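You operate a simulated robot arm through the tools that you are given. There is no shell and no other tool.

Carry out the task below with a simulated two-armed robot. There is one attempt and no reset: what you move stays moved.

JOB
Pick up the red box that says "62" from the top of the long desk with one hand, pass it to the other hand and put it on the teal mat.

Only the result counts: the job must be done as asked and must still hold three seconds after the hand-in. Knocking over, shifting, dropping, spilling or breaking anything else fails it.

ROBOT AND FRAMES
Two 6-joint arms with two-finger parallel grippers on one trunk, on a base that moves. Base frame: it is fixed to the floor where the robot stands at the start and does not move with it; the origin is under the middle of the robot, x ahead of it, y to its left, z up; the surface under the hand at the start is at about z = 780. Lengths are in mm, angles in rad, forces in N, time in s.
The left shoulder is at the start at [280, 185, 1005], the right one opposite. With the tool pointing down near the work surface each hand reaches from about 560 to 940 mm from the robot's upright axis, wherever it stands, measured 20 degrees to its own side. Places, roughly: teal mat (26x20 cm) [-1160, 1100, 780]. Payload 1.57 kg a hand.
The tool frame of a hand sits at the grasp point between the pads (the TCP): z along the fingers, y along the line on which they close. The tips reach 30 mm beyond it. The gripper opens to 80 mm. The fingers are 17 mm wide and 12 mm thick; the gripper's body (40 by 82 mm) begins 80 mm behind the TCP.
Orientation is that of the tool frame in the base frame, as a unit quaternion [x, y, z, w]. With the fingers straight down and closing along the base's y, the tool's x points along the base's -x, its y along +y and its z along -z.

CONTROLS
- The arms move only by the tool jog_arm. It takes "left_targets", "right_targets" or both (then of equal length, played together; a hand with none holds still); each is a list of rows, each an object of numbers (a shift or turn left out is 0, a gripper value left out holds the last): "hand": the opening, from 0 (shut) to 1 (fully open); "tx", "ty", "tz": the shift along the tool's x, y, z in units of 500 mm (1.0 is 500 mm); "ax", "ay", "az": the turn, a rotation vector about the tool's x, y, z in units of 45 degrees (1.0 is 45 degrees). In form: [{"hand": .., "tx": .., "ty": .., "tz": .., "ax": .., "ay": .., "az": ..}, ...]. A call has 1 to 20 rows; each row is the pose to reach, as a shift and turn from the pose commanded when the call began, along the tool's axes at that moment. A call with a number of a shift or a turn outside -1 to 1 is refused whole. A row lasts 0.2 s, in which the tool goes at most 50 mm and 0.15 rad; a call with a longer step from one row to the next is refused whole, and so is a gripper value outside its range. Where a pose cannot be reached the arm comes as near as it can. A force on the tool above 40 N (or 10 N above the force at the start of the call, whichever is more), or a blocked arm, ends the call early, and 0.2 s more pass. Each finger travels about 153 mm/s and halts on what it meets, pressing with about 43 N; the grip force reading is that of the motor and also rises with nothing between the fingers. The clock runs only during rows and for 0.2 s after the last one: add rows that repeat a pose to give the fingers time. It gives the time, the measured TCP pose, the force on the tool (base axes), the opening and the grip force at its end, in the units of the frame above (readings bear some noise), with the torque about the TCP (base axes, N m) and any sound that the robot's microphone picked up.
- Cameras (640 x 400 px; columns grow to the right, rows downward): "scene" is now at [229.6, 27.6, 1439]; the picture's right is [0.37, -0.93, 0.00], its down [-0.73, -0.29, -0.61] and it looks along [0.57, 0.23, -0.79] (base axes); focal length 274 px, centre (320, 200). "left" rides on the left gripper at [72, 7, -122] in its tool frame; the picture's right is [-0.09, 1.00, 0.00], its down [-0.84, -0.08, -0.54] and it looks along [-0.54, -0.05, 0.84] (tool axes); focal length 238 px, centre (320, 200). "right" rides on the right gripper at [72, -7, -122] in its tool frame; the picture's right is [0.09, 1.00, 0.00], its down [-0.84, 0.08, -0.54] and it looks along [-0.54, 0.05, 0.84] (tool axes); focal length 238 px, centre (320, 200). There is no depth. A picture from a camera that has moved, and an enlarged one, comes with that camera's place and axes in the base frame and with its lens.
- snapshot(camera): a new picture of that camera. It takes no simulated time.
- move_column(by): slides the trunk up (or, below 0, down) by that many mm; the arms and the scene camera ride with it, the base frame stays. It gives what a move gives, with no picture.
- base_move(legs): drives the robot by 1 to 6 legs, each [ahead, turn to the left] in mm and rad, along the robot's own axes; the way and the turn of a leg run together, so that a leg with both is an arc; at most 1500 mm and 3.142 rad a leg. The arms and the cameras ride along, it lands a little off, and it stops where it bumps. It gives what a move gives.
- turn_head(pan, tilt): turns the head with the scene camera to pan (to the left, within 1.501 rad either way) and tilt (down, from -0.506 to 1.204), counted from straight ahead of the robot. It gives what a move gives.
- close_up(camera, box): a new picture of the part [left, top, right, bottom] of that camera's present view, enlarged. It takes no simulated time.
- sign_off(): hands the job in; it is judged then, once.

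Places have to be worked out from the pictures, the camera data and where the tool is seen. Open the grippers and draw the arms clear of the work before you hand the job in, unless the task says otherwise.

The tools are called as a command line: name --argument value ..., lists and objects as JSON in quotes. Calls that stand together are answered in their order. jog_arm: Moves the arms, as the interface text tells. Its arguments: {"type":"object","properties":{"left_targets":{"type":"array","items":{"type":"object","properties":{"hand":{"type":"number"},"tx":{"type":"number"},"ty":{"type":"number"},"tz":{"type":"number"},"ax":{"type":"number"},"ay":{"type":"number"},"az":{"type":"number"}}}},"right_targets":{"type":"array","items":{"type":"object","properties":{"hand":{"type":"number"},"tx":{"type":"number"},"ty":{"type":"number"},"tz":{"type":"number"},"ax":{"type":"number"},"ay":{"type":"number"},"az":{"type":"number"}}}}},"required":[]} The other tools are called the same way: move_column (by) moves the trunk up or down; base_move (legs) drives the base; turn_head (pan, tilt) turns the head that bears the scene camera; snapshot (camera) takes a picture; close_up (camera, box) takes an enlarged picture of a part of a camera's view; sign_off () hands the job in.

At the start:

```text
time_s: 0.0
left_tool_pos: [513.2, 324.8, 1016.7]
left_ee_rot: [0.001, 1.0, 0.0, 0.0]
left_wrist_force: [1.2, 0.0, -0.3]
left_torque: [-0.03, -0.03, -0.01]
left_opening: 79.7
left_grip_force: 0.0
right_tool_pos: [603.8, -81.8, 1095.0]
right_ee_rot: [0.0, 1.0, 0.0, 0.0]
right_wrist_force: [0.5, -0.4, 0.4]
right_torque: [-0.02, 0.01, 0.01]
right_opening: 79.9
right_grip_force: 0.1
trunk travel left (down, up): [-700.0, 290.0]
robot x, y, heading: [0.3, -1.0, 0.002]
head pan, tilt (commanded): [0.382, 0.911]
```

scene: 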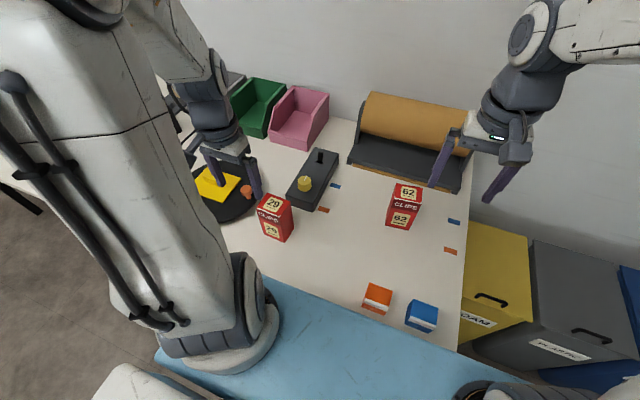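
right: 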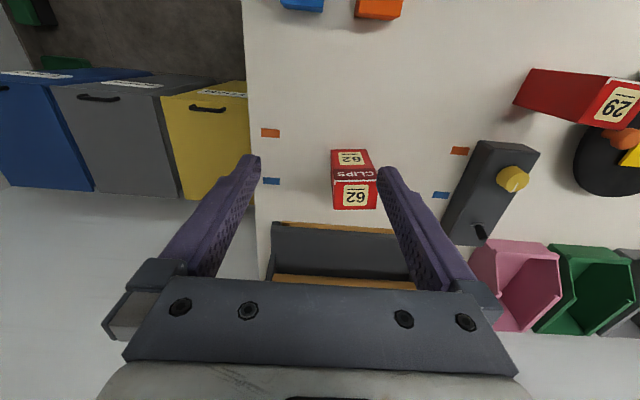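
left: 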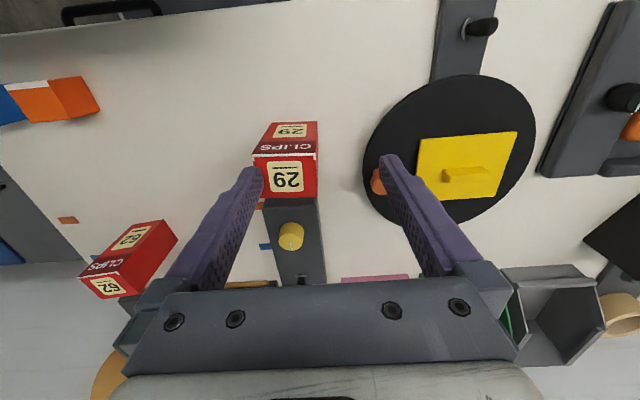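

The pictures show two red boxes, "62" near the right hand and "29" near the left. I take enlarged views to measure the "62" box.

close_up --camera "scene" --box '[340, 150, 480, 260]'

close_up --camera "right" --box '[250, 100, 450, 230]'

```text
3.64 times, centred on (410, 205) of scene
camera zoom: at [229.6, 27.6, 1439.0], right [0.37, -0.93, 0.0], down [-0.73, -0.29, -0.61], along [0.57, 0.23, -0.79], focal length 995 px, centre (-7, 182)
```

zoom: 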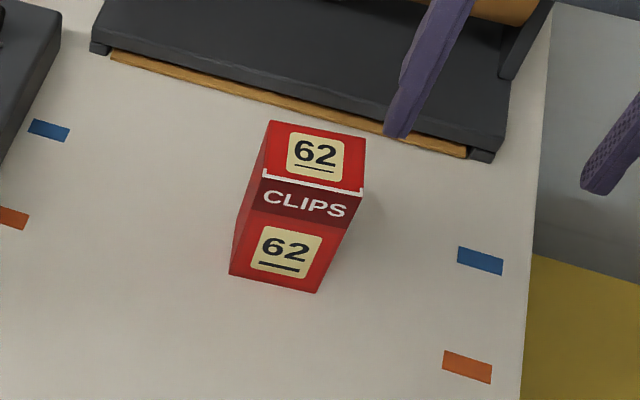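

```text
3.08 times, centred on (350, 165) of right
camera zoom: at [531.2, -89.3, 1217.3], right [-0.09, 1.0, 0.0], down [0.84, 0.08, 0.54], along [0.54, 0.05, -0.84], focal length 733 px, centre (228, 308)
```

zoom: 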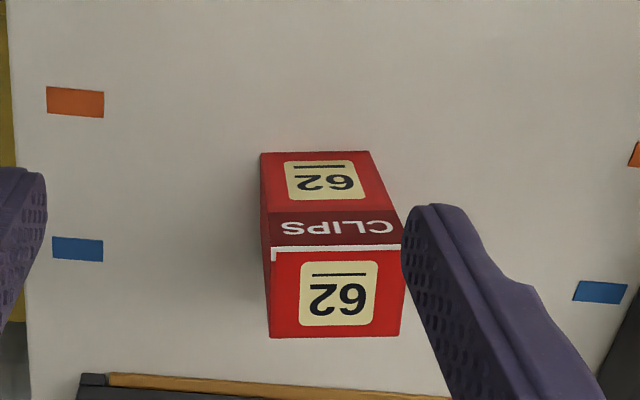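

The two views agree: the "62" box stands about [720, -16], 68 mm wide, 56 mm deep and 120 mm tall, turned about +0.135 rad. Before I move anything I look around to see the mat and the way to it.

turn_head --pan 1.5 --tilt 0.45

snapshot --camera "scene"

turn_head --pan -1.5 --tilt 0.45

snapshot --camera "scene"

turn_head --pan 0.0 --tilt 0.7

snapshot --camera "scene"

```text
time_s: 1.3
left_tool_pos: [514.2, 325.6, 1016.1]
left_ee_rot: [0.0, 1.0, 0.001, 0.0]
left_wrist_force: [0.0, 0.6, -0.1]
left_torque: [-0.03, 0.04, -0.01]
left_opening: 80.1
left_grip_force: 0.1
right_tool_pos: [604.4, -81.8, 1094.7]
right_ee_rot: [0.0, 1.0, -0.001, 0.0]
right_wrist_force: [0.1, 0.1, 0.6]
right_torque: [-0.01, 0.03, 0.02]
right_opening: 80.1
right_grip_force: 0.0
trunk travel left (down, up): [-700.0, 290.0]
robot x, y, heading: [-2.0, -1.5, 0.001]
head pan, tilt (commanded): [1.499, 0.45]
```

```text
taken
camera scene: at [166.6, 91.3, 1478.1], right [1.0, -0.07, 0.0], down [-0.03, -0.43, -0.9], along [0.07, 0.9, -0.44], focal length 274 px, centre (320, 200)
```

scene: 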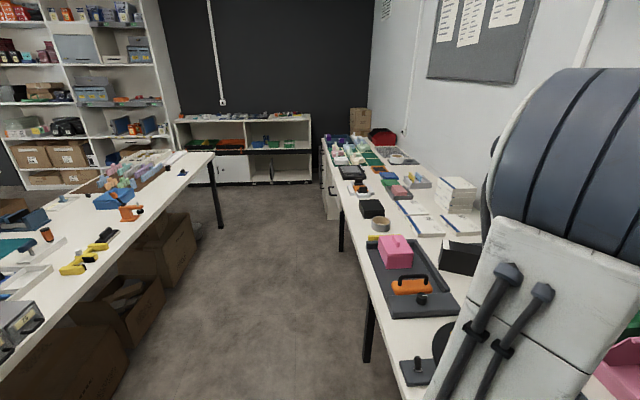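

```text
time_s: 3.9
left_tool_pos: [513.3, 326.1, 1015.6]
left_ee_rot: [0.0, 1.0, -0.001, 0.0]
left_wrist_force: [0.2, 0.5, 0.5]
left_torque: [-0.03, 0.02, -0.03]
left_opening: 80.1
left_grip_force: 0.0
right_tool_pos: [603.2, -83.0, 1094.2]
right_ee_rot: [0.0, 1.0, 0.0, 0.0]
right_wrist_force: [-0.2, 0.6, 0.2]
right_torque: [0.0, 0.02, -0.02]
right_opening: 80.1
right_grip_force: 0.0
trunk travel left (down, up): [-700.0, 290.0]
robot x, y, heading: [-1.3, -0.1, -0.002]
head pan, tilt (commanded): [-1.499, 0.45]
```

```text
taken
camera scene: at [166.6, -92.0, 1478.1], right [-1.0, -0.07, 0.0], down [-0.03, 0.43, -0.9], along [0.06, -0.9, -0.44], focal length 274 px, centre (320, 200)
```

scene: 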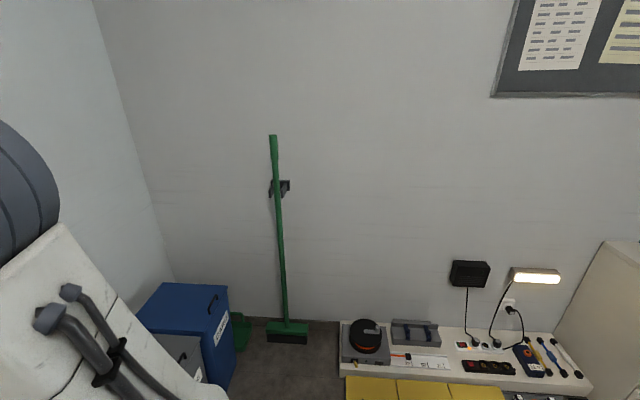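

```text
time_s: 5.5
left_tool_pos: [514.4, 324.7, 1016.9]
left_ee_rot: [0.0, 1.0, 0.001, 0.001]
left_wrist_force: [-0.1, -0.4, 0.0]
left_torque: [0.07, 0.01, 0.02]
left_opening: 80.0
left_grip_force: 0.0
right_tool_pos: [603.1, -83.4, 1094.2]
right_ee_rot: [0.0, 1.0, 0.0, 0.0]
right_wrist_force: [0.7, 0.6, -1.2]
right_torque: [0.01, 0.0, 0.0]
right_opening: 80.0
right_grip_force: 0.0
trunk travel left (down, up): [-700.0, 290.0]
robot x, y, heading: [-1.0, 1.9, 0.004]
head pan, tilt (commanded): [0.0, 0.7]
```

```text
taken
camera scene: at [245.0, -0.4, 1455.9], right [0.0, -1.0, 0.0], down [-0.64, 0.0, -0.76], along [0.76, 0.0, -0.64], focal length 274 px, centre (320, 200)
```

scene: 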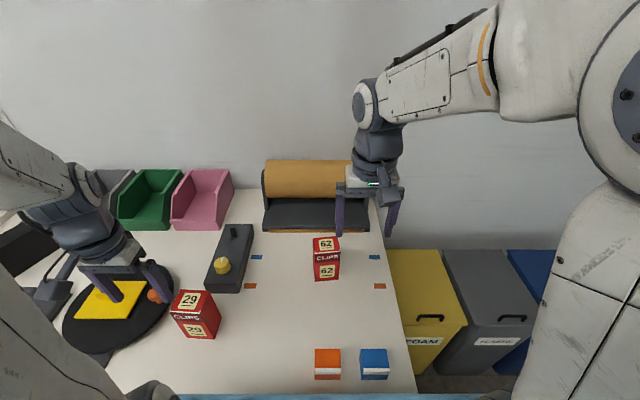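

The mat's edge shows at the far left at about [-1100, 1170], on a second table whose near edge lies along x ≈ -600; the long desk's edge is at x ≈ 423. I now look down to see the robot's own footprint and the floor of the aisle.

turn_head --pan 1.5 --tilt 1.2

snapshot --camera "scene"

turn_head --pan 0.7 --tilt 1.2

snapshot --camera "scene"

turn_head --pan -1.0 --tilt 1.2

snapshot --camera "scene"

turn_head --pan -1.5 --tilt 1.0

snapshot --camera "scene"

turn_head --pan 0.0 --tilt 1.2

snapshot --camera "scene"

```text
time_s: 7.1
left_tool_pos: [513.6, 324.2, 1017.0]
left_ee_rot: [0.0, 1.0, 0.001, 0.0]
left_wrist_force: [0.3, 0.2, 0.0]
left_torque: [-0.02, -0.01, -0.04]
left_opening: 80.0
left_grip_force: 0.1
right_tool_pos: [602.8, -83.3, 1094.6]
right_ee_rot: [0.0, 1.0, 0.001, 0.001]
right_wrist_force: [0.5, -0.1, 1.4]
right_torque: [0.01, 0.0, -0.02]
right_opening: 80.1
right_grip_force: 0.1
trunk travel left (down, up): [-700.0, 290.0]
robot x, y, heading: [2.0, -0.2, -0.0]
head pan, tilt (commanded): [1.499, 1.201]
```

```text
taken
camera scene: at [164.0, 55.4, 1420.0], right [1.0, -0.07, 0.0], down [-0.07, -0.93, -0.36], along [0.03, 0.36, -0.93], focal length 274 px, centre (320, 200)
```

scene: 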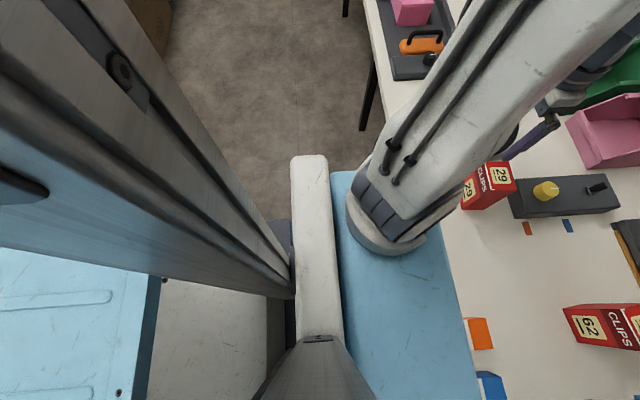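

```text
time_s: 8.3
left_tool_pos: [513.7, 325.8, 1016.9]
left_ee_rot: [0.0, 1.0, 0.001, 0.0]
left_wrist_force: [-0.4, 0.8, -0.6]
left_torque: [-0.01, 0.0, -0.01]
left_opening: 80.3
left_grip_force: 0.1
right_tool_pos: [603.7, -82.1, 1095.6]
right_ee_rot: [0.0, 1.0, 0.0, 0.0]
right_wrist_force: [-0.2, 0.9, 0.1]
right_torque: [0.02, -0.03, 0.02]
right_opening: 79.8
right_grip_force: 0.1
trunk travel left (down, up): [-700.0, 290.0]
robot x, y, heading: [-3.7, 2.8, -0.0]
head pan, tilt (commanded): [0.7, 1.201]
```

```text
taken
camera scene: at [202.7, 35.7, 1420.0], right [0.64, -0.76, 0.0], down [-0.71, -0.6, -0.36], along [0.28, 0.23, -0.93], focal length 274 px, centre (320, 200)
```

scene: 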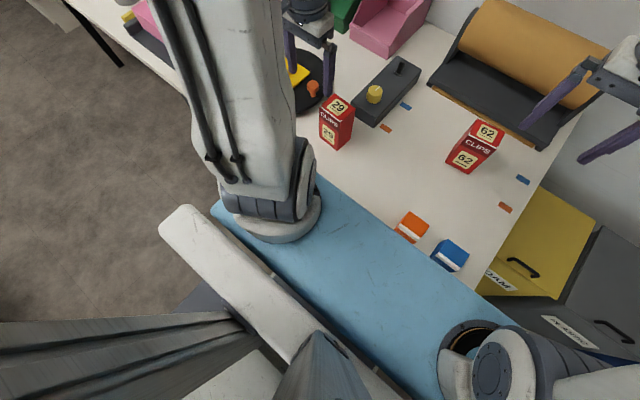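

```text
time_s: 10.0
left_tool_pos: [514.1, 324.5, 1016.8]
left_ee_rot: [0.0, 1.0, 0.0, 0.0]
left_wrist_force: [-0.1, 0.9, -0.7]
left_torque: [-0.02, 0.01, -0.02]
left_opening: 80.2
left_grip_force: 0.1
right_tool_pos: [602.3, -82.5, 1096.1]
right_ee_rot: [0.0, 1.0, 0.001, -0.001]
right_wrist_force: [-1.0, 0.4, -0.2]
right_torque: [0.0, -0.01, 0.01]
right_opening: 80.0
right_grip_force: 0.1
trunk travel left (down, up): [-700.0, 290.0]
robot x, y, heading: [-0.8, 1.5, 0.002]
head pan, tilt (commanded): [-1.0, 1.201]
```

```text
taken
camera scene: at [190.2, -47.4, 1420.0], right [-0.84, -0.54, 0.0], down [-0.5, 0.78, -0.36], along [0.2, -0.3, -0.93], focal length 274 px, centre (320, 200)
```

scene: 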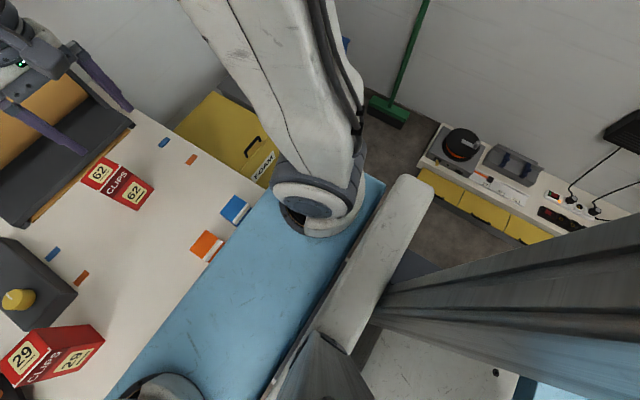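

```text
time_s: 10.9
left_tool_pos: [513.7, 325.9, 1016.8]
left_ee_rot: [0.0, 1.0, -0.001, 0.0]
left_wrist_force: [-0.4, -0.1, 1.2]
left_torque: [0.0, 0.0, -0.02]
left_opening: 80.0
left_grip_force: 0.1
right_tool_pos: [602.6, -81.8, 1094.5]
right_ee_rot: [0.0, 1.0, 0.0, -0.001]
right_wrist_force: [-0.1, -0.9, -0.5]
right_torque: [0.04, 0.06, -0.02]
right_opening: 80.3
right_grip_force: 0.1
trunk travel left (down, up): [-700.0, 290.0]
robot x, y, heading: [1.6, 0.6, 0.001]
head pan, tilt (commanded): [-1.499, 1.0]
```

```text
taken
camera scene: at [165.0, -69.8, 1432.5], right [-1.0, -0.07, 0.0], down [-0.06, 0.84, -0.54], along [0.04, -0.54, -0.84], focal length 274 px, centre (320, 200)
```

scene: 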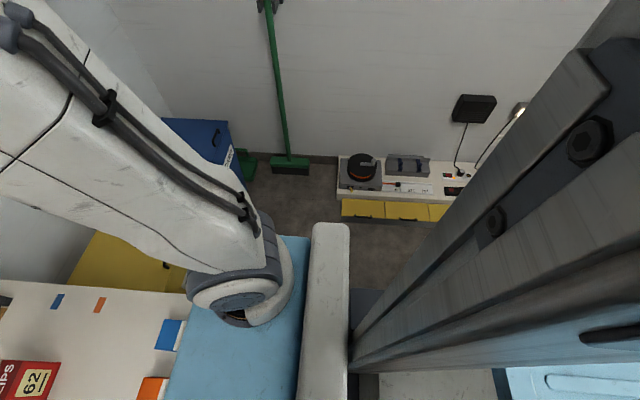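

```text
time_s: 12.5
left_tool_pos: [514.2, 324.9, 1016.3]
left_ee_rot: [0.0, 1.0, -0.001, -0.001]
left_wrist_force: [0.5, 0.7, 0.2]
left_torque: [0.0, 0.06, -0.02]
left_opening: 80.1
left_grip_force: 0.0
right_tool_pos: [603.3, -83.0, 1094.5]
right_ee_rot: [0.0, 1.0, 0.001, 0.0]
right_wrist_force: [1.3, 0.2, -0.6]
right_torque: [0.02, 0.0, -0.03]
right_opening: 79.9
right_grip_force: 0.1
trunk travel left (down, up): [-700.0, 290.0]
robot x, y, heading: [1.9, -2.6, -0.002]
head pan, tilt (commanded): [0.0, 1.201]
```

```text
taken
camera scene: at [215.9, -0.4, 1420.0], right [0.0, -1.0, 0.0], down [-0.93, 0.0, -0.36], along [0.36, 0.0, -0.93], focal length 274 px, centre (320, 200)
```

scene: 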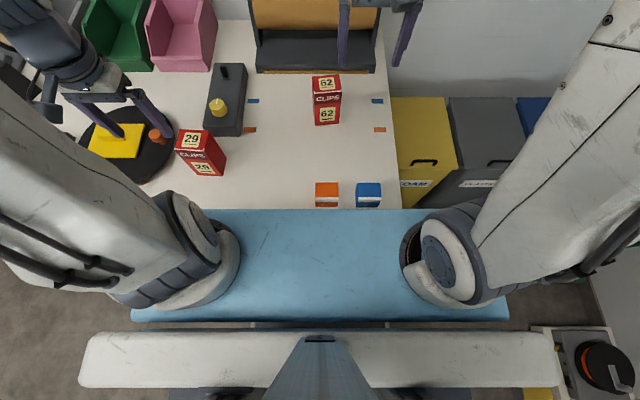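

The aisle is about 1 m wide and the mat lies behind-left, so I will do the pass here, then drive. Plan: the right hand grips the box low across its 56 mm depth, tilted in from the right; the left hand later takes the top from straight above. First I turn both wrists about the vertical in free air.

jog_arm --right_targets '[{"hand": 1, "az": -0.19}, {"az": -0.38}, {"az": -0.57}, {"az": -0.76}, {"az": -0.95}]' --left_targets '[{"hand": 1, "az": 0.19}, {"az": 0.38}, {"az": 0.57}, {"az": 0.76}, {"az": 0.95}]'

```text
time_s: 13.7
left_tool_pos: [514.4, 325.3, 1016.6]
left_ee_rot: [0.366, 0.931, -0.001, 0.001]
left_wrist_force: [-0.1, -0.3, 0.3]
left_torque: [0.0, 0.0, -0.02]
left_opening: 80.2
left_grip_force: 0.0
right_tool_pos: [602.7, -81.7, 1093.4]
right_ee_rot: [-0.366, 0.931, 0.0, 0.0]
right_wrist_force: [0.2, 0.2, 0.3]
right_torque: [0.02, -0.01, -0.02]
right_opening: 79.7
right_grip_force: 0.1
trunk travel left (down, up): [-700.0, 290.0]
robot x, y, heading: [4.0, 0.4, 0.001]
head pan, tilt (commanded): [0.0, 1.201]
```

Both wrists turned as commanded with no forces. I continue the yaw turn.

jog_arm --right_targets '[{"az": -0.19}, {"az": -0.38}, {"az": -0.57}, {"az": -0.76}, {"az": -0.95}]' --left_targets '[{"az": 0.19}, {"az": 0.38}, {"az": 0.57}, {"az": 0.76}, {"az": 0.95}]'

jog_arm --right_targets '[{"az": -0.14}, {"az": -0.271}, {"az": -0.271}]' --left_targets '[{"az": 0.1}, {"az": 0.1}, {"az": 0.1}]'

snapshot --camera "scene"

snapshot --camera "right"

snapshot --camera "left"

```text
time_s: 14.9
left_tool_pos: [513.7, 323.9, 1016.1]
left_ee_rot: [0.68, 0.734, 0.0, 0.0]
left_wrist_force: [0.2, -0.6, 0.3]
left_torque: [-0.01, 0.02, 0.02]
left_opening: 80.1
left_grip_force: 0.0
right_tool_pos: [602.4, -82.4, 1094.6]
right_ee_rot: [-0.68, 0.734, 0.0, 0.001]
right_wrist_force: [0.5, -0.7, 0.3]
right_torque: [-0.04, -0.01, 0.03]
right_opening: 79.9
right_grip_force: 0.0
trunk travel left (down, up): [-700.0, 290.0]
robot x, y, heading: [-1.8, 0.7, 0.002]
head pan, tilt (commanded): [0.0, 1.201]
```

```text
time_s: 15.7
left_tool_pos: [513.7, 324.1, 1016.8]
left_ee_rot: [0.707, 0.708, 0.0, -0.001]
left_wrist_force: [-0.2, -0.9, -0.4]
left_torque: [0.0, 0.03, 0.0]
left_opening: 80.0
left_grip_force: 0.1
right_tool_pos: [602.4, -81.3, 1095.3]
right_ee_rot: [0.753, -0.657, 0.0, 0.0]
right_wrist_force: [-0.2, 0.2, 0.2]
right_torque: [0.02, 0.01, 0.0]
right_opening: 80.3
right_grip_force: 0.2
trunk travel left (down, up): [-700.0, 290.0]
robot x, y, heading: [0.1, 3.5, -0.005]
head pan, tilt (commanded): [0.0, 1.201]
```

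```text
taken
camera scene: at [215.9, -0.4, 1420.0], right [0.0, -1.0, 0.0], down [-0.93, 0.0, -0.36], along [0.36, 0.0, -0.93], focal length 274 px, centre (320, 200)
```

scene: 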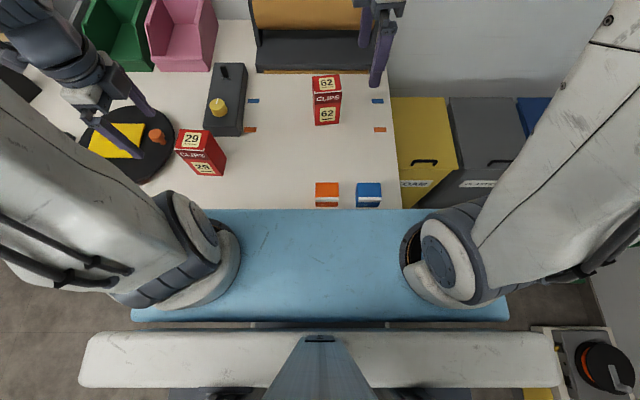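

```text
taken
camera right: at [618.9, -152.7, 1217.2], right [-0.97, -0.23, 0.0], down [-0.19, 0.82, 0.54], along [-0.12, 0.53, -0.84], focal length 238 px, centre (320, 200)
```

right: 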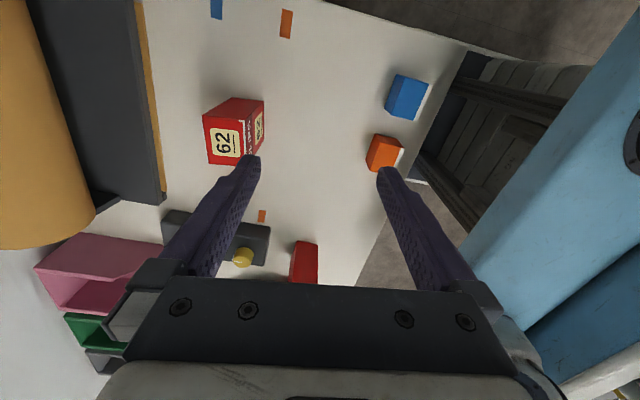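

```text
taken
camera left: at [520.1, 396.0, 1139.0], right [1.0, -0.09, 0.0], down [-0.08, -0.84, 0.54], along [-0.05, -0.54, -0.84], focal length 238 px, centre (320, 200)
```

left: 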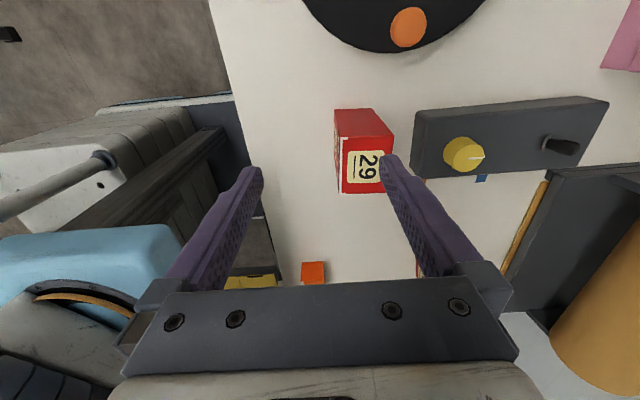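

The wrist turn worked, and the left wrist camera happens to see the robot's base. I move the left hand out to the left and up in free air to see the whole footprint before planning the drive.

jog_arm --left_targets '[{"tx": 0.0625, "ty": -0.0375, "tz": -0.05}, {"tx": 0.125, "ty": -0.075, "tz": -0.1}, {"tx": 0.1875, "ty": -0.1125, "tz": -0.15}, {"tx": 0.25, "ty": -0.15, "tz": -0.2}, {"tx": 0.3125, "ty": -0.1875, "tz": -0.25}, {"tx": 0.375, "ty": -0.225, "tz": -0.3}, {"tx": 0.4375, "ty": -0.2625, "tz": -0.35}, {"tx": 0.5, "ty": -0.3, "tz": -0.4}]'

snapshot --camera "left"

```text
time_s: 17.5
left_tool_pos: [367.3, 574.2, 1217.8]
left_ee_rot: [0.706, 0.708, 0.0, 0.0]
left_wrist_force: [0.1, 0.3, 0.6]
left_torque: [0.0, 0.03, -0.03]
left_opening: 80.1
left_grip_force: 0.1
right_tool_pos: [602.6, -81.5, 1094.5]
right_ee_rot: [0.753, -0.658, 0.0, 0.0]
right_wrist_force: [-0.1, -0.8, -0.1]
right_torque: [-0.01, 0.0, -0.01]
right_opening: 79.8
right_grip_force: 0.0
trunk travel left (down, up): [-700.0, 290.0]
robot x, y, heading: [-1.0, -0.4, -0.001]
head pan, tilt (commanded): [0.0, 1.201]
```

```text
taken
camera left: at [372.0, 646.7, 1340.6], right [1.0, -0.09, 0.0], down [-0.08, -0.84, 0.54], along [-0.05, -0.54, -0.84], focal length 238 px, centre (320, 200)
```

left: 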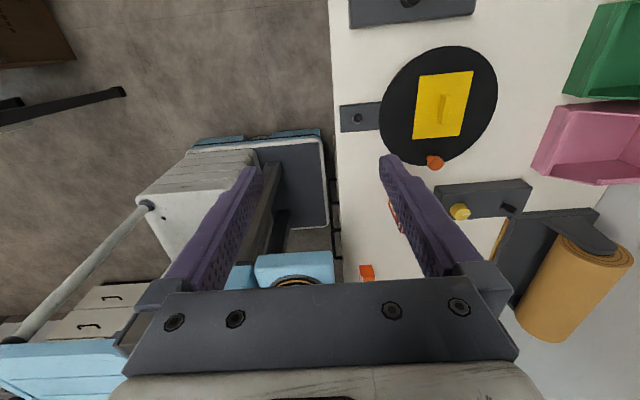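

The footprint is about 720 by 600 mm around the axis, so it can turn in the aisle. Now the pick: I tilt the right hand by 45 degrees (coming from the right) while moving it toward a point above and to the right of the "62" box.

jog_arm --right_targets '[{"tx": 0.0208, "ty": -0.0416, "tz": 0.02, "ay": -0.167}, {"tx": 0.0416, "ty": -0.0831, "tz": 0.04, "ay": -0.333}, {"tx": 0.0624, "ty": -0.1247, "tz": 0.06, "ay": -0.5}, {"tx": 0.0832, "ty": -0.1663, "tz": 0.08, "ay": -0.667}, {"tx": 0.104, "ty": -0.2078, "tz": 0.1, "ay": -0.833}, {"tx": 0.1248, "ty": -0.2494, "tz": 0.12, "ay": -1.0}, {"tx": 0.1248, "ty": -0.2494, "tz": 0.12, "ay": -1.0}]'

snapshot --camera "right"

snapshot --camera "scene"

```text
time_s: 19.1
left_tool_pos: [366.5, 575.1, 1217.5]
left_ee_rot: [0.707, 0.707, 0.0, 0.0]
left_wrist_force: [0.7, -0.1, -0.5]
left_torque: [0.02, 0.03, -0.01]
left_opening: 79.9
left_grip_force: 0.0
right_tool_pos: [734.2, -129.2, 1033.4]
right_ee_rot: [0.695, -0.608, -0.289, -0.253]
right_wrist_force: [0.1, -0.5, -0.2]
right_torque: [0.01, 0.01, 0.0]
right_opening: 80.3
right_grip_force: 0.0
trunk travel left (down, up): [-700.0, 290.0]
robot x, y, heading: [3.1, -1.8, -0.002]
head pan, tilt (commanded): [0.0, 1.201]
```

```text
taken
camera right: at [759.6, -264.0, 1068.5], right [-0.98, -0.2, -0.07], down [-0.1, 0.19, 0.98], along [-0.18, 0.96, -0.21], focal length 238 px, centre (320, 200)
```

right: 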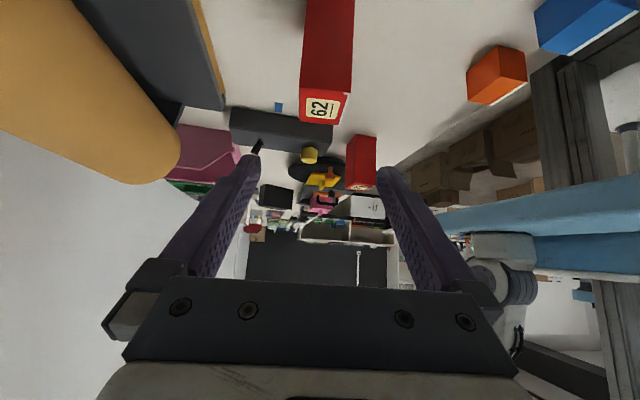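

```text
taken
camera scene: at [216.2, -0.5, 1419.9], right [0.0, -1.0, 0.0], down [-0.93, 0.0, -0.36], along [0.36, 0.0, -0.93], focal length 274 px, centre (320, 200)
```

scene: 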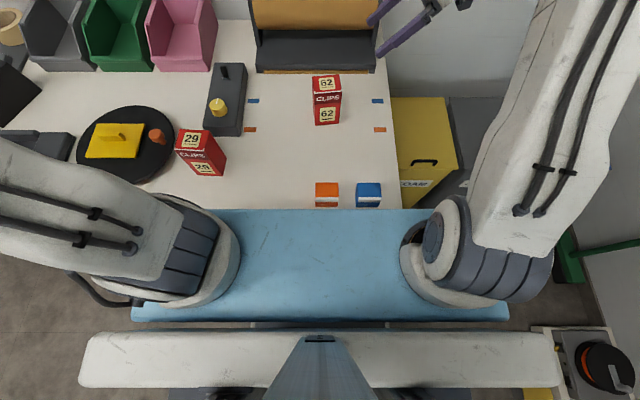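

The tilt works and the box is between the fingers' lines. I enlarge this view to check the sideways alignment.

close_up --camera "right" --box '[240, 0, 420, 160]'

close_up --camera "scene" --box '[270, 50, 400, 150]'

```text
2.50 times, centred on (330, 80) of right
camera zoom: at [759.6, -264.0, 1068.5], right [-0.98, -0.2, -0.07], down [-0.1, 0.19, 0.98], along [-0.18, 0.96, -0.21], focal length 596 px, centre (295, 500)
```

zoom: 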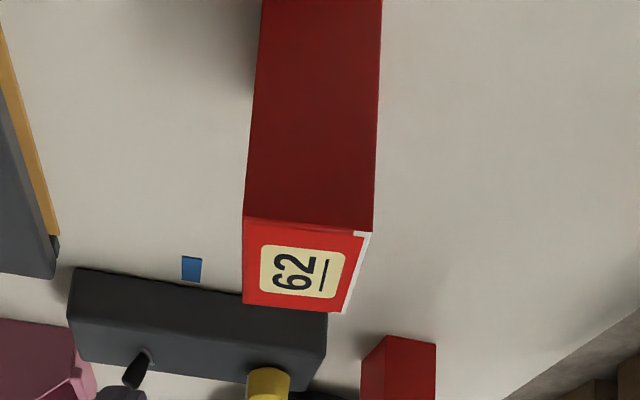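

```text
4.00 times, centred on (335, 100) of scene
camera zoom: at [216.2, -0.5, 1419.9], right [0.0, -1.0, 0.0], down [-0.93, 0.0, -0.36], along [0.36, 0.0, -0.93], focal length 1094 px, centre (260, 600)
```

zoom: 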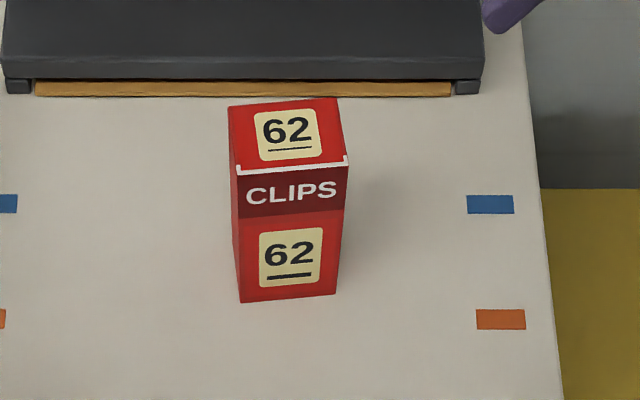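

The views agree well: box top at z ≈ 904, centre ≈ [718, -16], yaw ≈ 0.108 rad. I go to a point 150 mm back along the approach line and check.

jog_arm --right_targets '[{"tx": 0.047, "ty": 0.003, "tz": 0.049, "ax": 0.012, "az": 0.012}, {"tx": 0.094, "ty": 0.006, "tz": 0.098, "ax": 0.0243, "az": 0.0243}, {"tx": 0.1406, "ty": 0.0086, "tz": 0.1476, "ax": 0.0243, "az": 0.0243}, {"tx": 0.1406, "ty": 0.0086, "tz": 0.1476, "ax": 0.0243, "az": 0.0243}]'

snapshot --camera "right"

snapshot --camera "scene"

```text
time_s: 20.1
left_tool_pos: [366.5, 574.4, 1217.9]
left_ee_rot: [0.708, 0.706, 0.0, 0.001]
left_wrist_force: [0.0, -0.4, -0.1]
left_torque: [-0.02, 0.01, 0.02]
left_opening: 79.9
left_grip_force: 0.1
right_tool_pos: [729.3, -125.7, 932.2]
right_ee_rot: [0.688, -0.617, -0.285, -0.255]
right_wrist_force: [1.0, -0.1, 0.3]
right_torque: [0.04, 0.05, 0.02]
right_opening: 80.2
right_grip_force: 0.1
trunk travel left (down, up): [-700.0, 290.0]
robot x, y, heading: [2.8, 0.4, -0.0]
head pan, tilt (commanded): [0.0, 1.201]
```

```text
taken
camera right: at [751.0, -261.4, 968.2], right [-0.98, -0.17, -0.07], down [-0.1, 0.2, 0.97], along [-0.15, 0.96, -0.21], focal length 238 px, centre (320, 200)
```

right: 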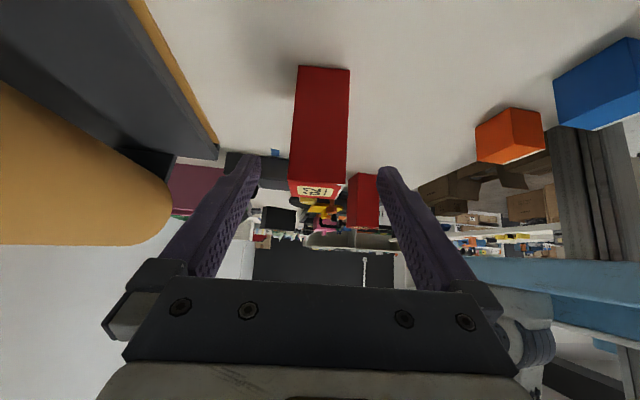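

```text
taken
camera scene: at [216.1, -0.4, 1419.9], right [0.0, -1.0, 0.0], down [-0.93, 0.0, -0.36], along [0.36, 0.0, -0.93], focal length 274 px, centre (320, 200)
```

scene: 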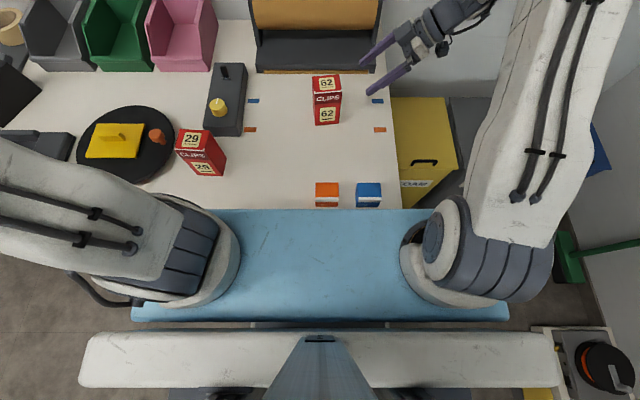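

The box face sits centred between the fingers and where predicted. I advance 150 mm along the tool's axis with the gripper open.

jog_arm --right_targets '[{"tz": 0.06, "hand": 1}, {"tz": 0.12}, {"tz": 0.18}, {"tz": 0.24}, {"tz": 0.3}, {"tz": 0.3}]'

snapshot --camera "right"

close_up --camera "scene" --box '[270, 40, 430, 140]'

```text
time_s: 21.5
left_tool_pos: [365.8, 574.6, 1216.9]
left_ee_rot: [0.707, 0.707, 0.0, 0.0]
left_wrist_force: [0.0, 0.1, 1.0]
left_torque: [0.01, 0.0, 0.0]
left_opening: 80.1
left_grip_force: 0.1
right_tool_pos: [720.3, -20.0, 825.0]
right_ee_rot: [0.687, -0.618, -0.284, -0.255]
right_wrist_force: [-0.2, 0.0, -0.3]
right_torque: [0.0, -0.01, 0.0]
right_opening: 80.1
right_grip_force: 0.1
trunk travel left (down, up): [-700.0, 290.0]
robot x, y, heading: [3.3, -3.3, 0.001]
head pan, tilt (commanded): [0.0, 1.201]
```

```text
taken
camera right: at [742.0, -154.9, 861.5], right [-0.98, -0.17, -0.07], down [-0.1, 0.2, 0.97], along [-0.15, 0.96, -0.21], focal length 238 px, centre (320, 200)
```

right: 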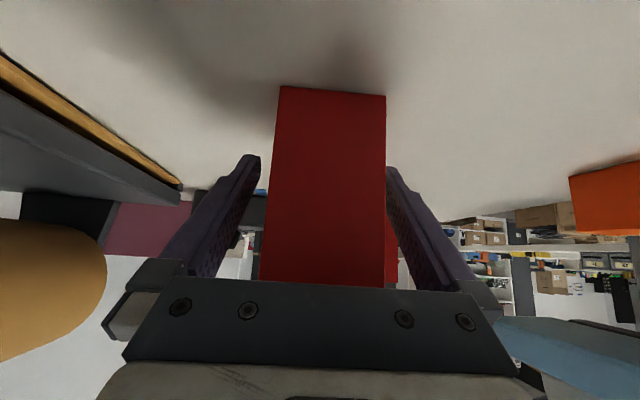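

```text
4.00 times, centred on (350, 90) of scene
camera zoom: at [216.0, -0.3, 1419.9], right [0.0, -1.0, 0.0], down [-0.93, 0.0, -0.36], along [0.36, 0.0, -0.93], focal length 1094 px, centre (200, 640)
```

zoom: 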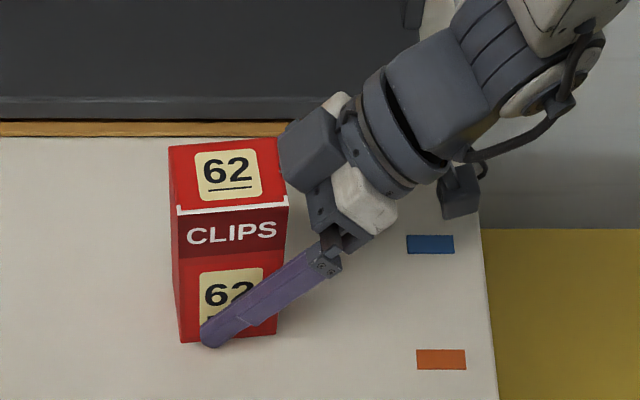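

The fingers straddle the box front and back with free gaps. I close the right gripper.

jog_arm --right_targets '[{"hand": 0.6}, {"hand": 0.3}, {"hand": 0}, {"hand": 0}, {"hand": 0}]'

close_up --camera "scene" --box '[270, 40, 430, 140]'

```text
time_s: 22.7
left_tool_pos: [368.0, 574.0, 1217.6]
left_ee_rot: [0.706, 0.708, 0.0, 0.0]
left_wrist_force: [0.1, -0.5, 0.4]
left_torque: [0.0, -0.04, -0.01]
left_opening: 79.9
left_grip_force: 0.1
right_tool_pos: [721.0, -19.3, 826.2]
right_ee_rot: [0.688, -0.617, -0.285, -0.255]
right_wrist_force: [0.1, 0.9, -0.1]
right_torque: [0.02, 0.03, 0.0]
right_opening: 54.6
right_grip_force: 43.2
trunk travel left (down, up): [-700.0, 290.0]
robot x, y, heading: [-1.0, 3.6, -0.002]
head pan, tilt (commanded): [0.0, 1.201]
```

```text
4.00 times, centred on (350, 90) of scene
camera zoom: at [216.0, -0.3, 1419.9], right [0.0, -1.0, 0.0], down [-0.93, 0.0, -0.36], along [0.36, 0.0, -0.93], focal length 1094 px, centre (200, 640)
```

zoom: 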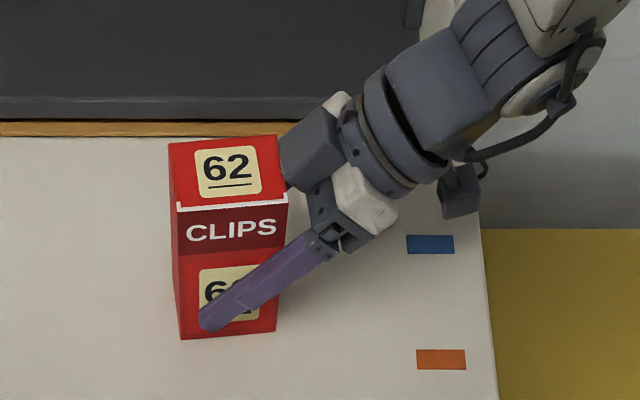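

The gripper stopped on the box at 54.6 mm with full grip force. I lift straight up, first slowly.

jog_arm --right_targets '[{"tx": -0.014, "tz": -0.014, "hand": 0}, {"tx": -0.042, "tz": -0.042}, {"tx": -0.085, "tz": -0.085}, {"tx": -0.127, "tz": -0.127}, {"tx": -0.17, "tz": -0.17}, {"tx": -0.212, "tz": -0.212}, {"tx": -0.255, "tz": -0.255}, {"tx": -0.297, "tz": -0.297}, {"tx": -0.34, "tz": -0.34}, {"tx": -0.34, "tz": -0.34}]'

snapshot --camera "scene"

snapshot --camera "right"

```text
time_s: 24.9
left_tool_pos: [368.0, 574.1, 1218.5]
left_ee_rot: [0.707, 0.707, 0.0, 0.0]
left_wrist_force: [-0.6, 0.4, 0.3]
left_torque: [-0.01, -0.01, -0.01]
left_opening: 80.1
left_grip_force: 0.0
right_tool_pos: [717.2, -20.2, 1068.5]
right_ee_rot: [0.687, -0.617, -0.285, -0.256]
right_wrist_force: [0.3, 0.1, -0.3]
right_torque: [-0.01, -0.01, -0.01]
right_opening: 0.0
right_grip_force: 0.1
trunk travel left (down, up): [-700.0, 290.0]
robot x, y, heading: [3.3, -1.1, 0.001]
head pan, tilt (commanded): [0.0, 1.201]
```

```text
taken
camera scene: at [215.8, -0.3, 1420.0], right [0.0, -1.0, 0.0], down [-0.93, 0.0, -0.36], along [0.36, 0.0, -0.93], focal length 274 px, centre (320, 200)
```

scene: 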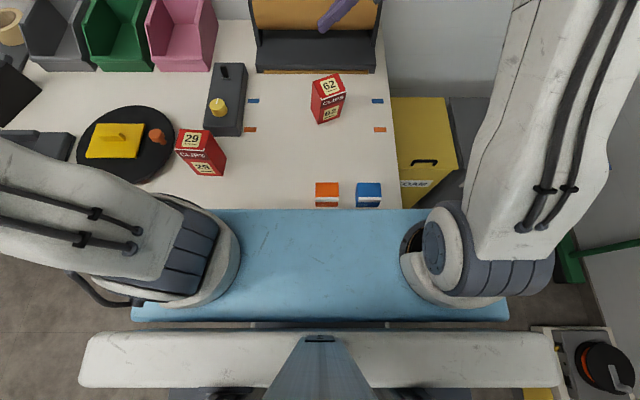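

```text
taken
camera right: at [738.1, -155.3, 1104.5], right [-0.98, -0.17, -0.06], down [-0.1, 0.2, 0.98], along [-0.15, 0.96, -0.21], focal length 238 px, centre (320, 200)
```

right: 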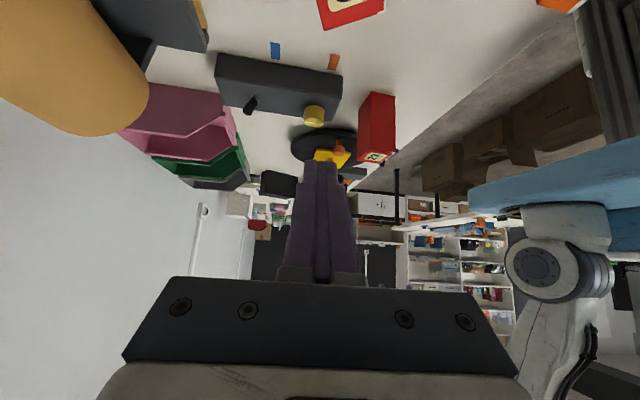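

The lift failed: the gripper shut empty and the box slipped out, still standing on the desk but turned. I look closely at the box and its surroundings before trying again.

close_up --camera "scene" --box '[270, 50, 400, 150]'

close_up --camera "right" --box '[200, 0, 460, 180]'

```text
4.00 times, centred on (335, 100) of scene
camera zoom: at [215.8, -0.3, 1420.0], right [0.0, -1.0, 0.0], down [-0.93, 0.0, -0.36], along [0.36, 0.0, -0.93], focal length 1094 px, centre (260, 600)
```

zoom: 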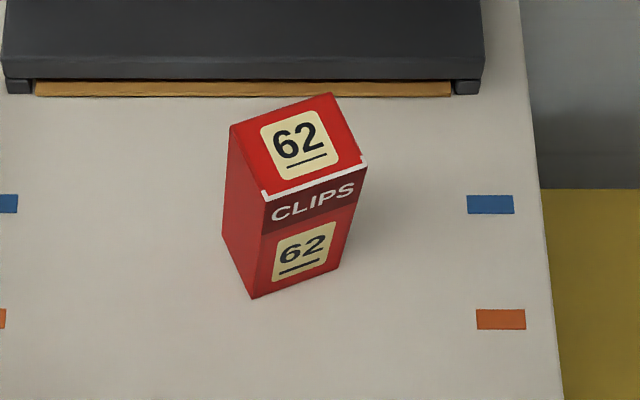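

```text
2.22 times, centred on (330, 90) of right
camera zoom: at [738.1, -155.3, 1104.5], right [-0.98, -0.17, -0.06], down [-0.1, 0.2, 0.98], along [-0.15, 0.96, -0.21], focal length 530 px, centre (298, 444)
```

zoom: 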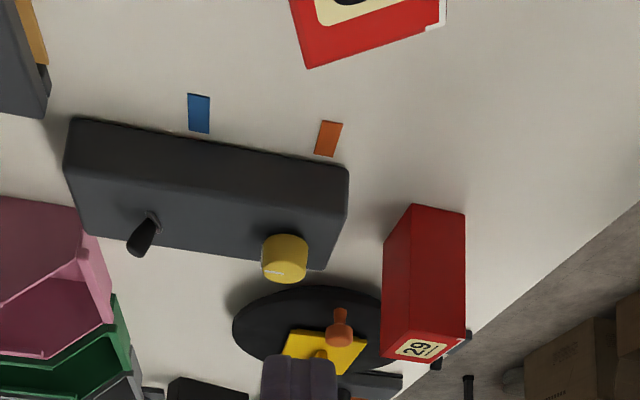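

The box now stands at about [732, -13] with yaw ≈ 0.45 rad; nothing else moved. I reopen the right gripper, turn it to the new yaw and back off to a view point above the approach line.

jog_arm --right_targets '[{"hand": 1, "tx": 0.0479, "ty": -0.0262, "tz": -0.0221, "ax": -0.077, "az": -0.077}, {"tx": 0.0958, "ty": -0.0524, "tz": -0.0442, "ax": -0.154, "az": -0.154}, {"tx": 0.1437, "ty": -0.0786, "tz": -0.0663, "ax": -0.231, "az": -0.231}, {"tx": 0.1916, "ty": -0.1048, "tz": -0.0884, "ax": -0.308, "az": -0.308}, {"tx": 0.1916, "ty": -0.1048, "tz": -0.0884, "ax": -0.308, "az": -0.308}]'

snapshot --camera "right"

snapshot --camera "scene"

```text
time_s: 26.1
left_tool_pos: [367.1, 575.4, 1218.4]
left_ee_rot: [0.708, 0.707, 0.0, 0.0]
left_wrist_force: [0.6, -0.2, 0.3]
left_torque: [-0.02, 0.01, 0.0]
left_opening: 80.2
left_grip_force: 0.0
right_tool_pos: [781.6, -113.4, 1029.2]
right_ee_rot: [0.783, -0.491, -0.324, -0.202]
right_wrist_force: [0.8, -0.3, -0.7]
right_torque: [-0.05, -0.01, 0.01]
right_opening: 80.3
right_grip_force: 0.0
trunk travel left (down, up): [-700.0, 290.0]
robot x, y, heading: [-2.8, -0.7, 0.003]
head pan, tilt (commanded): [0.0, 1.201]
```

```text
taken
camera right: at [847.6, -234.2, 1065.3], right [-0.87, -0.49, -0.06], down [-0.16, 0.15, 0.98], along [-0.47, 0.86, -0.21], focal length 238 px, centre (320, 200)
```

right: 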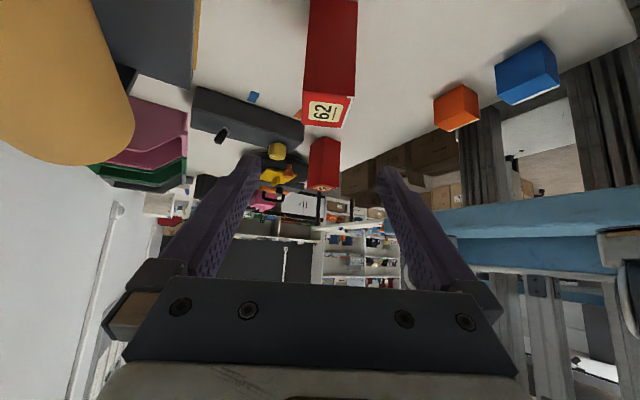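

```text
taken
camera scene: at [216.1, -0.5, 1419.9], right [0.0, -1.0, 0.0], down [-0.93, 0.0, -0.36], along [0.36, 0.0, -0.93], focal length 274 px, centre (320, 200)
```

scene: 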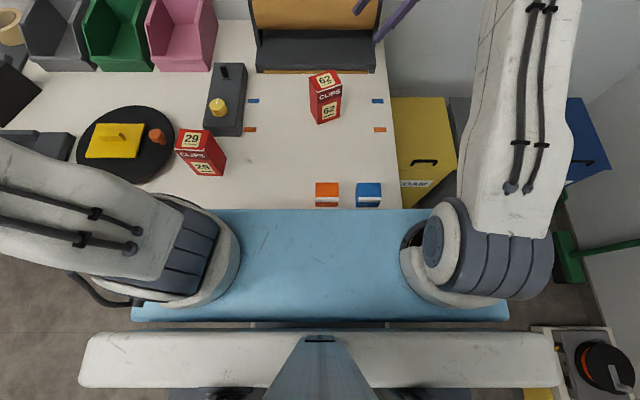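

The box looks turned differently again in this view; I enlarge to check whether it moved.

close_up --camera "scene" --box '[270, 50, 400, 150]'

close_up --camera "right" --box '[240, 0, 420, 160]'

```text
4.00 times, centred on (335, 100) of scene
camera zoom: at [216.1, -0.5, 1419.9], right [0.0, -1.0, 0.0], down [-0.93, 0.0, -0.36], along [0.36, 0.0, -0.93], focal length 1094 px, centre (260, 600)
```

zoom: 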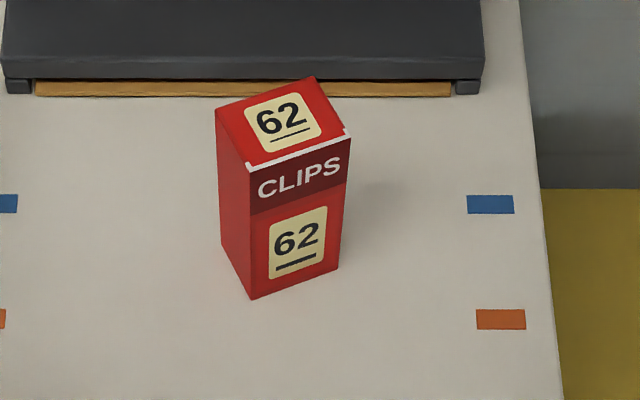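

```text
2.50 times, centred on (330, 80) of right
camera zoom: at [847.6, -234.2, 1065.3], right [-0.87, -0.49, -0.06], down [-0.16, 0.15, 0.98], along [-0.47, 0.86, -0.21], focal length 596 px, centre (295, 500)
```

zoom: 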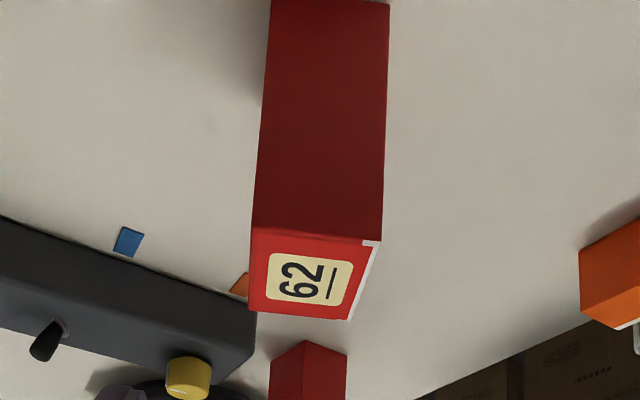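

The last picture caught the box rocking; it has settled upright at about [728, -14], yaw ≈ 0.41. I line up on it again, gripping nearer its centre of mass, and this time will lift very slowly while reading the force.

jog_arm --right_targets '[{"hand": 1, "tx": 0.0406, "ty": 0.0061, "tz": 0.0453, "ax": 0.0126, "az": 0.0126}, {"tx": 0.0812, "ty": 0.0123, "tz": 0.0905, "ax": 0.0252, "az": 0.0252}, {"tx": 0.1218, "ty": 0.0184, "tz": 0.1358, "ax": 0.0378, "az": 0.0378}, {"tx": 0.1218, "ty": 0.0184, "tz": 0.1358, "ax": 0.0378, "az": 0.0378}]'

snapshot --camera "right"

```text
time_s: 27.1
left_tool_pos: [367.1, 574.4, 1218.7]
left_ee_rot: [0.707, 0.707, 0.0, 0.0]
left_wrist_force: [-0.1, -0.3, -0.2]
left_torque: [0.03, -0.02, -0.02]
left_opening: 80.1
left_grip_force: 0.1
right_tool_pos: [770.4, -113.0, 939.2]
right_ee_rot: [0.772, -0.507, -0.321, -0.21]
right_wrist_force: [0.6, 0.4, -0.9]
right_torque: [0.02, 0.01, 0.01]
right_opening: 80.2
right_grip_force: 0.1
trunk travel left (down, up): [-700.0, 290.0]
robot x, y, heading: [-0.3, 4.2, -0.003]
head pan, tilt (commanded): [0.0, 1.201]
```

```text
taken
camera right: at [830.9, -236.1, 975.8], right [-0.89, -0.45, -0.07], down [-0.15, 0.16, 0.97], along [-0.43, 0.88, -0.21], focal length 238 px, centre (320, 200)
```

right: 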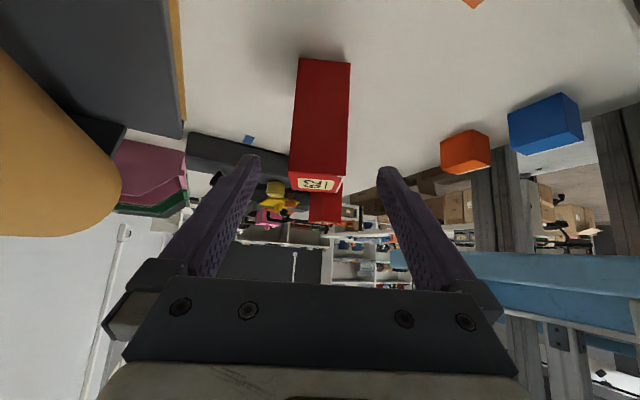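

Alignment looks right. I advance 150 mm, then close the gripper and hold to read the forces.

jog_arm --right_targets '[{"tz": 0.06, "hand": 1}, {"tz": 0.12}, {"tz": 0.18}, {"tz": 0.24}, {"tz": 0.3}, {"tz": 0.3}]'

jog_arm --right_targets '[{"hand": 0.75}, {"hand": 0.6}, {"hand": 0.3}, {"hand": 0}, {"hand": 0}, {"hand": 0}]'

snapshot --camera "right"

close_up --camera "scene" --box '[270, 40, 430, 140]'

```text
time_s: 28.5
left_tool_pos: [367.1, 573.9, 1219.1]
left_ee_rot: [0.707, 0.707, 0.001, 0.0]
left_wrist_force: [0.5, 0.7, -0.3]
left_torque: [0.01, 0.0, -0.01]
left_opening: 79.9
left_grip_force: 0.1
right_tool_pos: [731.5, -14.7, 833.0]
right_ee_rot: [0.772, -0.507, -0.32, -0.21]
right_wrist_force: [0.1, 0.2, -0.4]
right_torque: [0.0, -0.03, 0.01]
right_opening: 80.0
right_grip_force: 0.0
trunk travel left (down, up): [-700.0, 290.0]
robot x, y, heading: [-1.9, -3.1, 0.003]
head pan, tilt (commanded): [0.0, 1.201]
```

```text
time_s: 29.9
left_tool_pos: [366.8, 575.0, 1218.3]
left_ee_rot: [0.707, 0.707, 0.0, 0.001]
left_wrist_force: [-0.2, -0.4, 0.1]
left_torque: [0.02, -0.04, -0.01]
left_opening: 79.8
left_grip_force: 0.0
right_tool_pos: [731.1, -14.5, 832.7]
right_ee_rot: [0.771, -0.509, -0.32, -0.211]
right_wrist_force: [-0.6, 0.4, -1.0]
right_torque: [0.03, 0.06, 0.01]
right_opening: 54.7
right_grip_force: 42.6
trunk travel left (down, up): [-700.0, 290.0]
robot x, y, heading: [-0.7, 1.1, 0.001]
head pan, tilt (commanded): [0.0, 1.201]
```

```text
taken
camera right: at [791.5, -138.5, 868.7], right [-0.89, -0.45, -0.06], down [-0.15, 0.16, 0.97], along [-0.43, 0.88, -0.21], focal length 238 px, centre (320, 200)
```

right: 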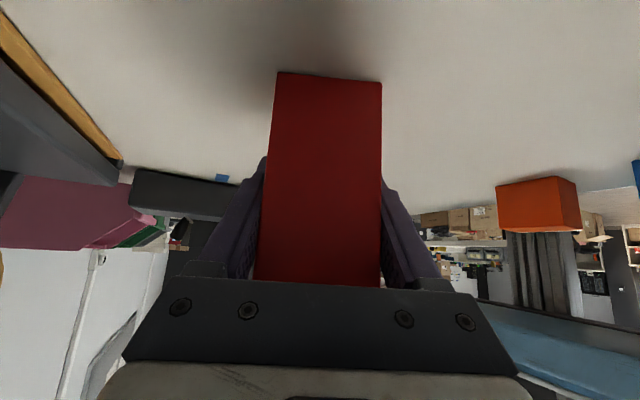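

```text
4.00 times, centred on (350, 90) of scene
camera zoom: at [216.0, -0.3, 1419.9], right [0.0, -1.0, 0.0], down [-0.93, 0.0, -0.36], along [0.36, 0.0, -0.93], focal length 1094 px, centre (200, 640)
```

zoom: 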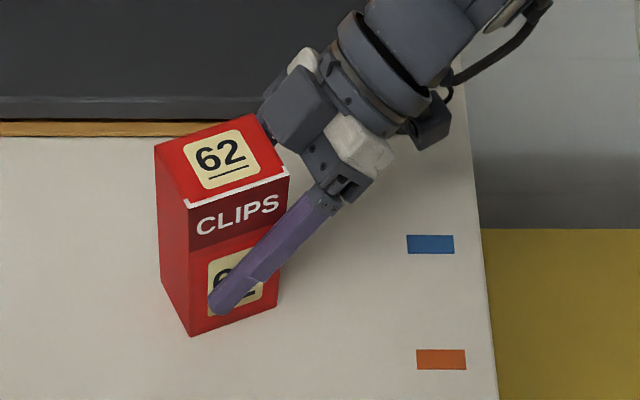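

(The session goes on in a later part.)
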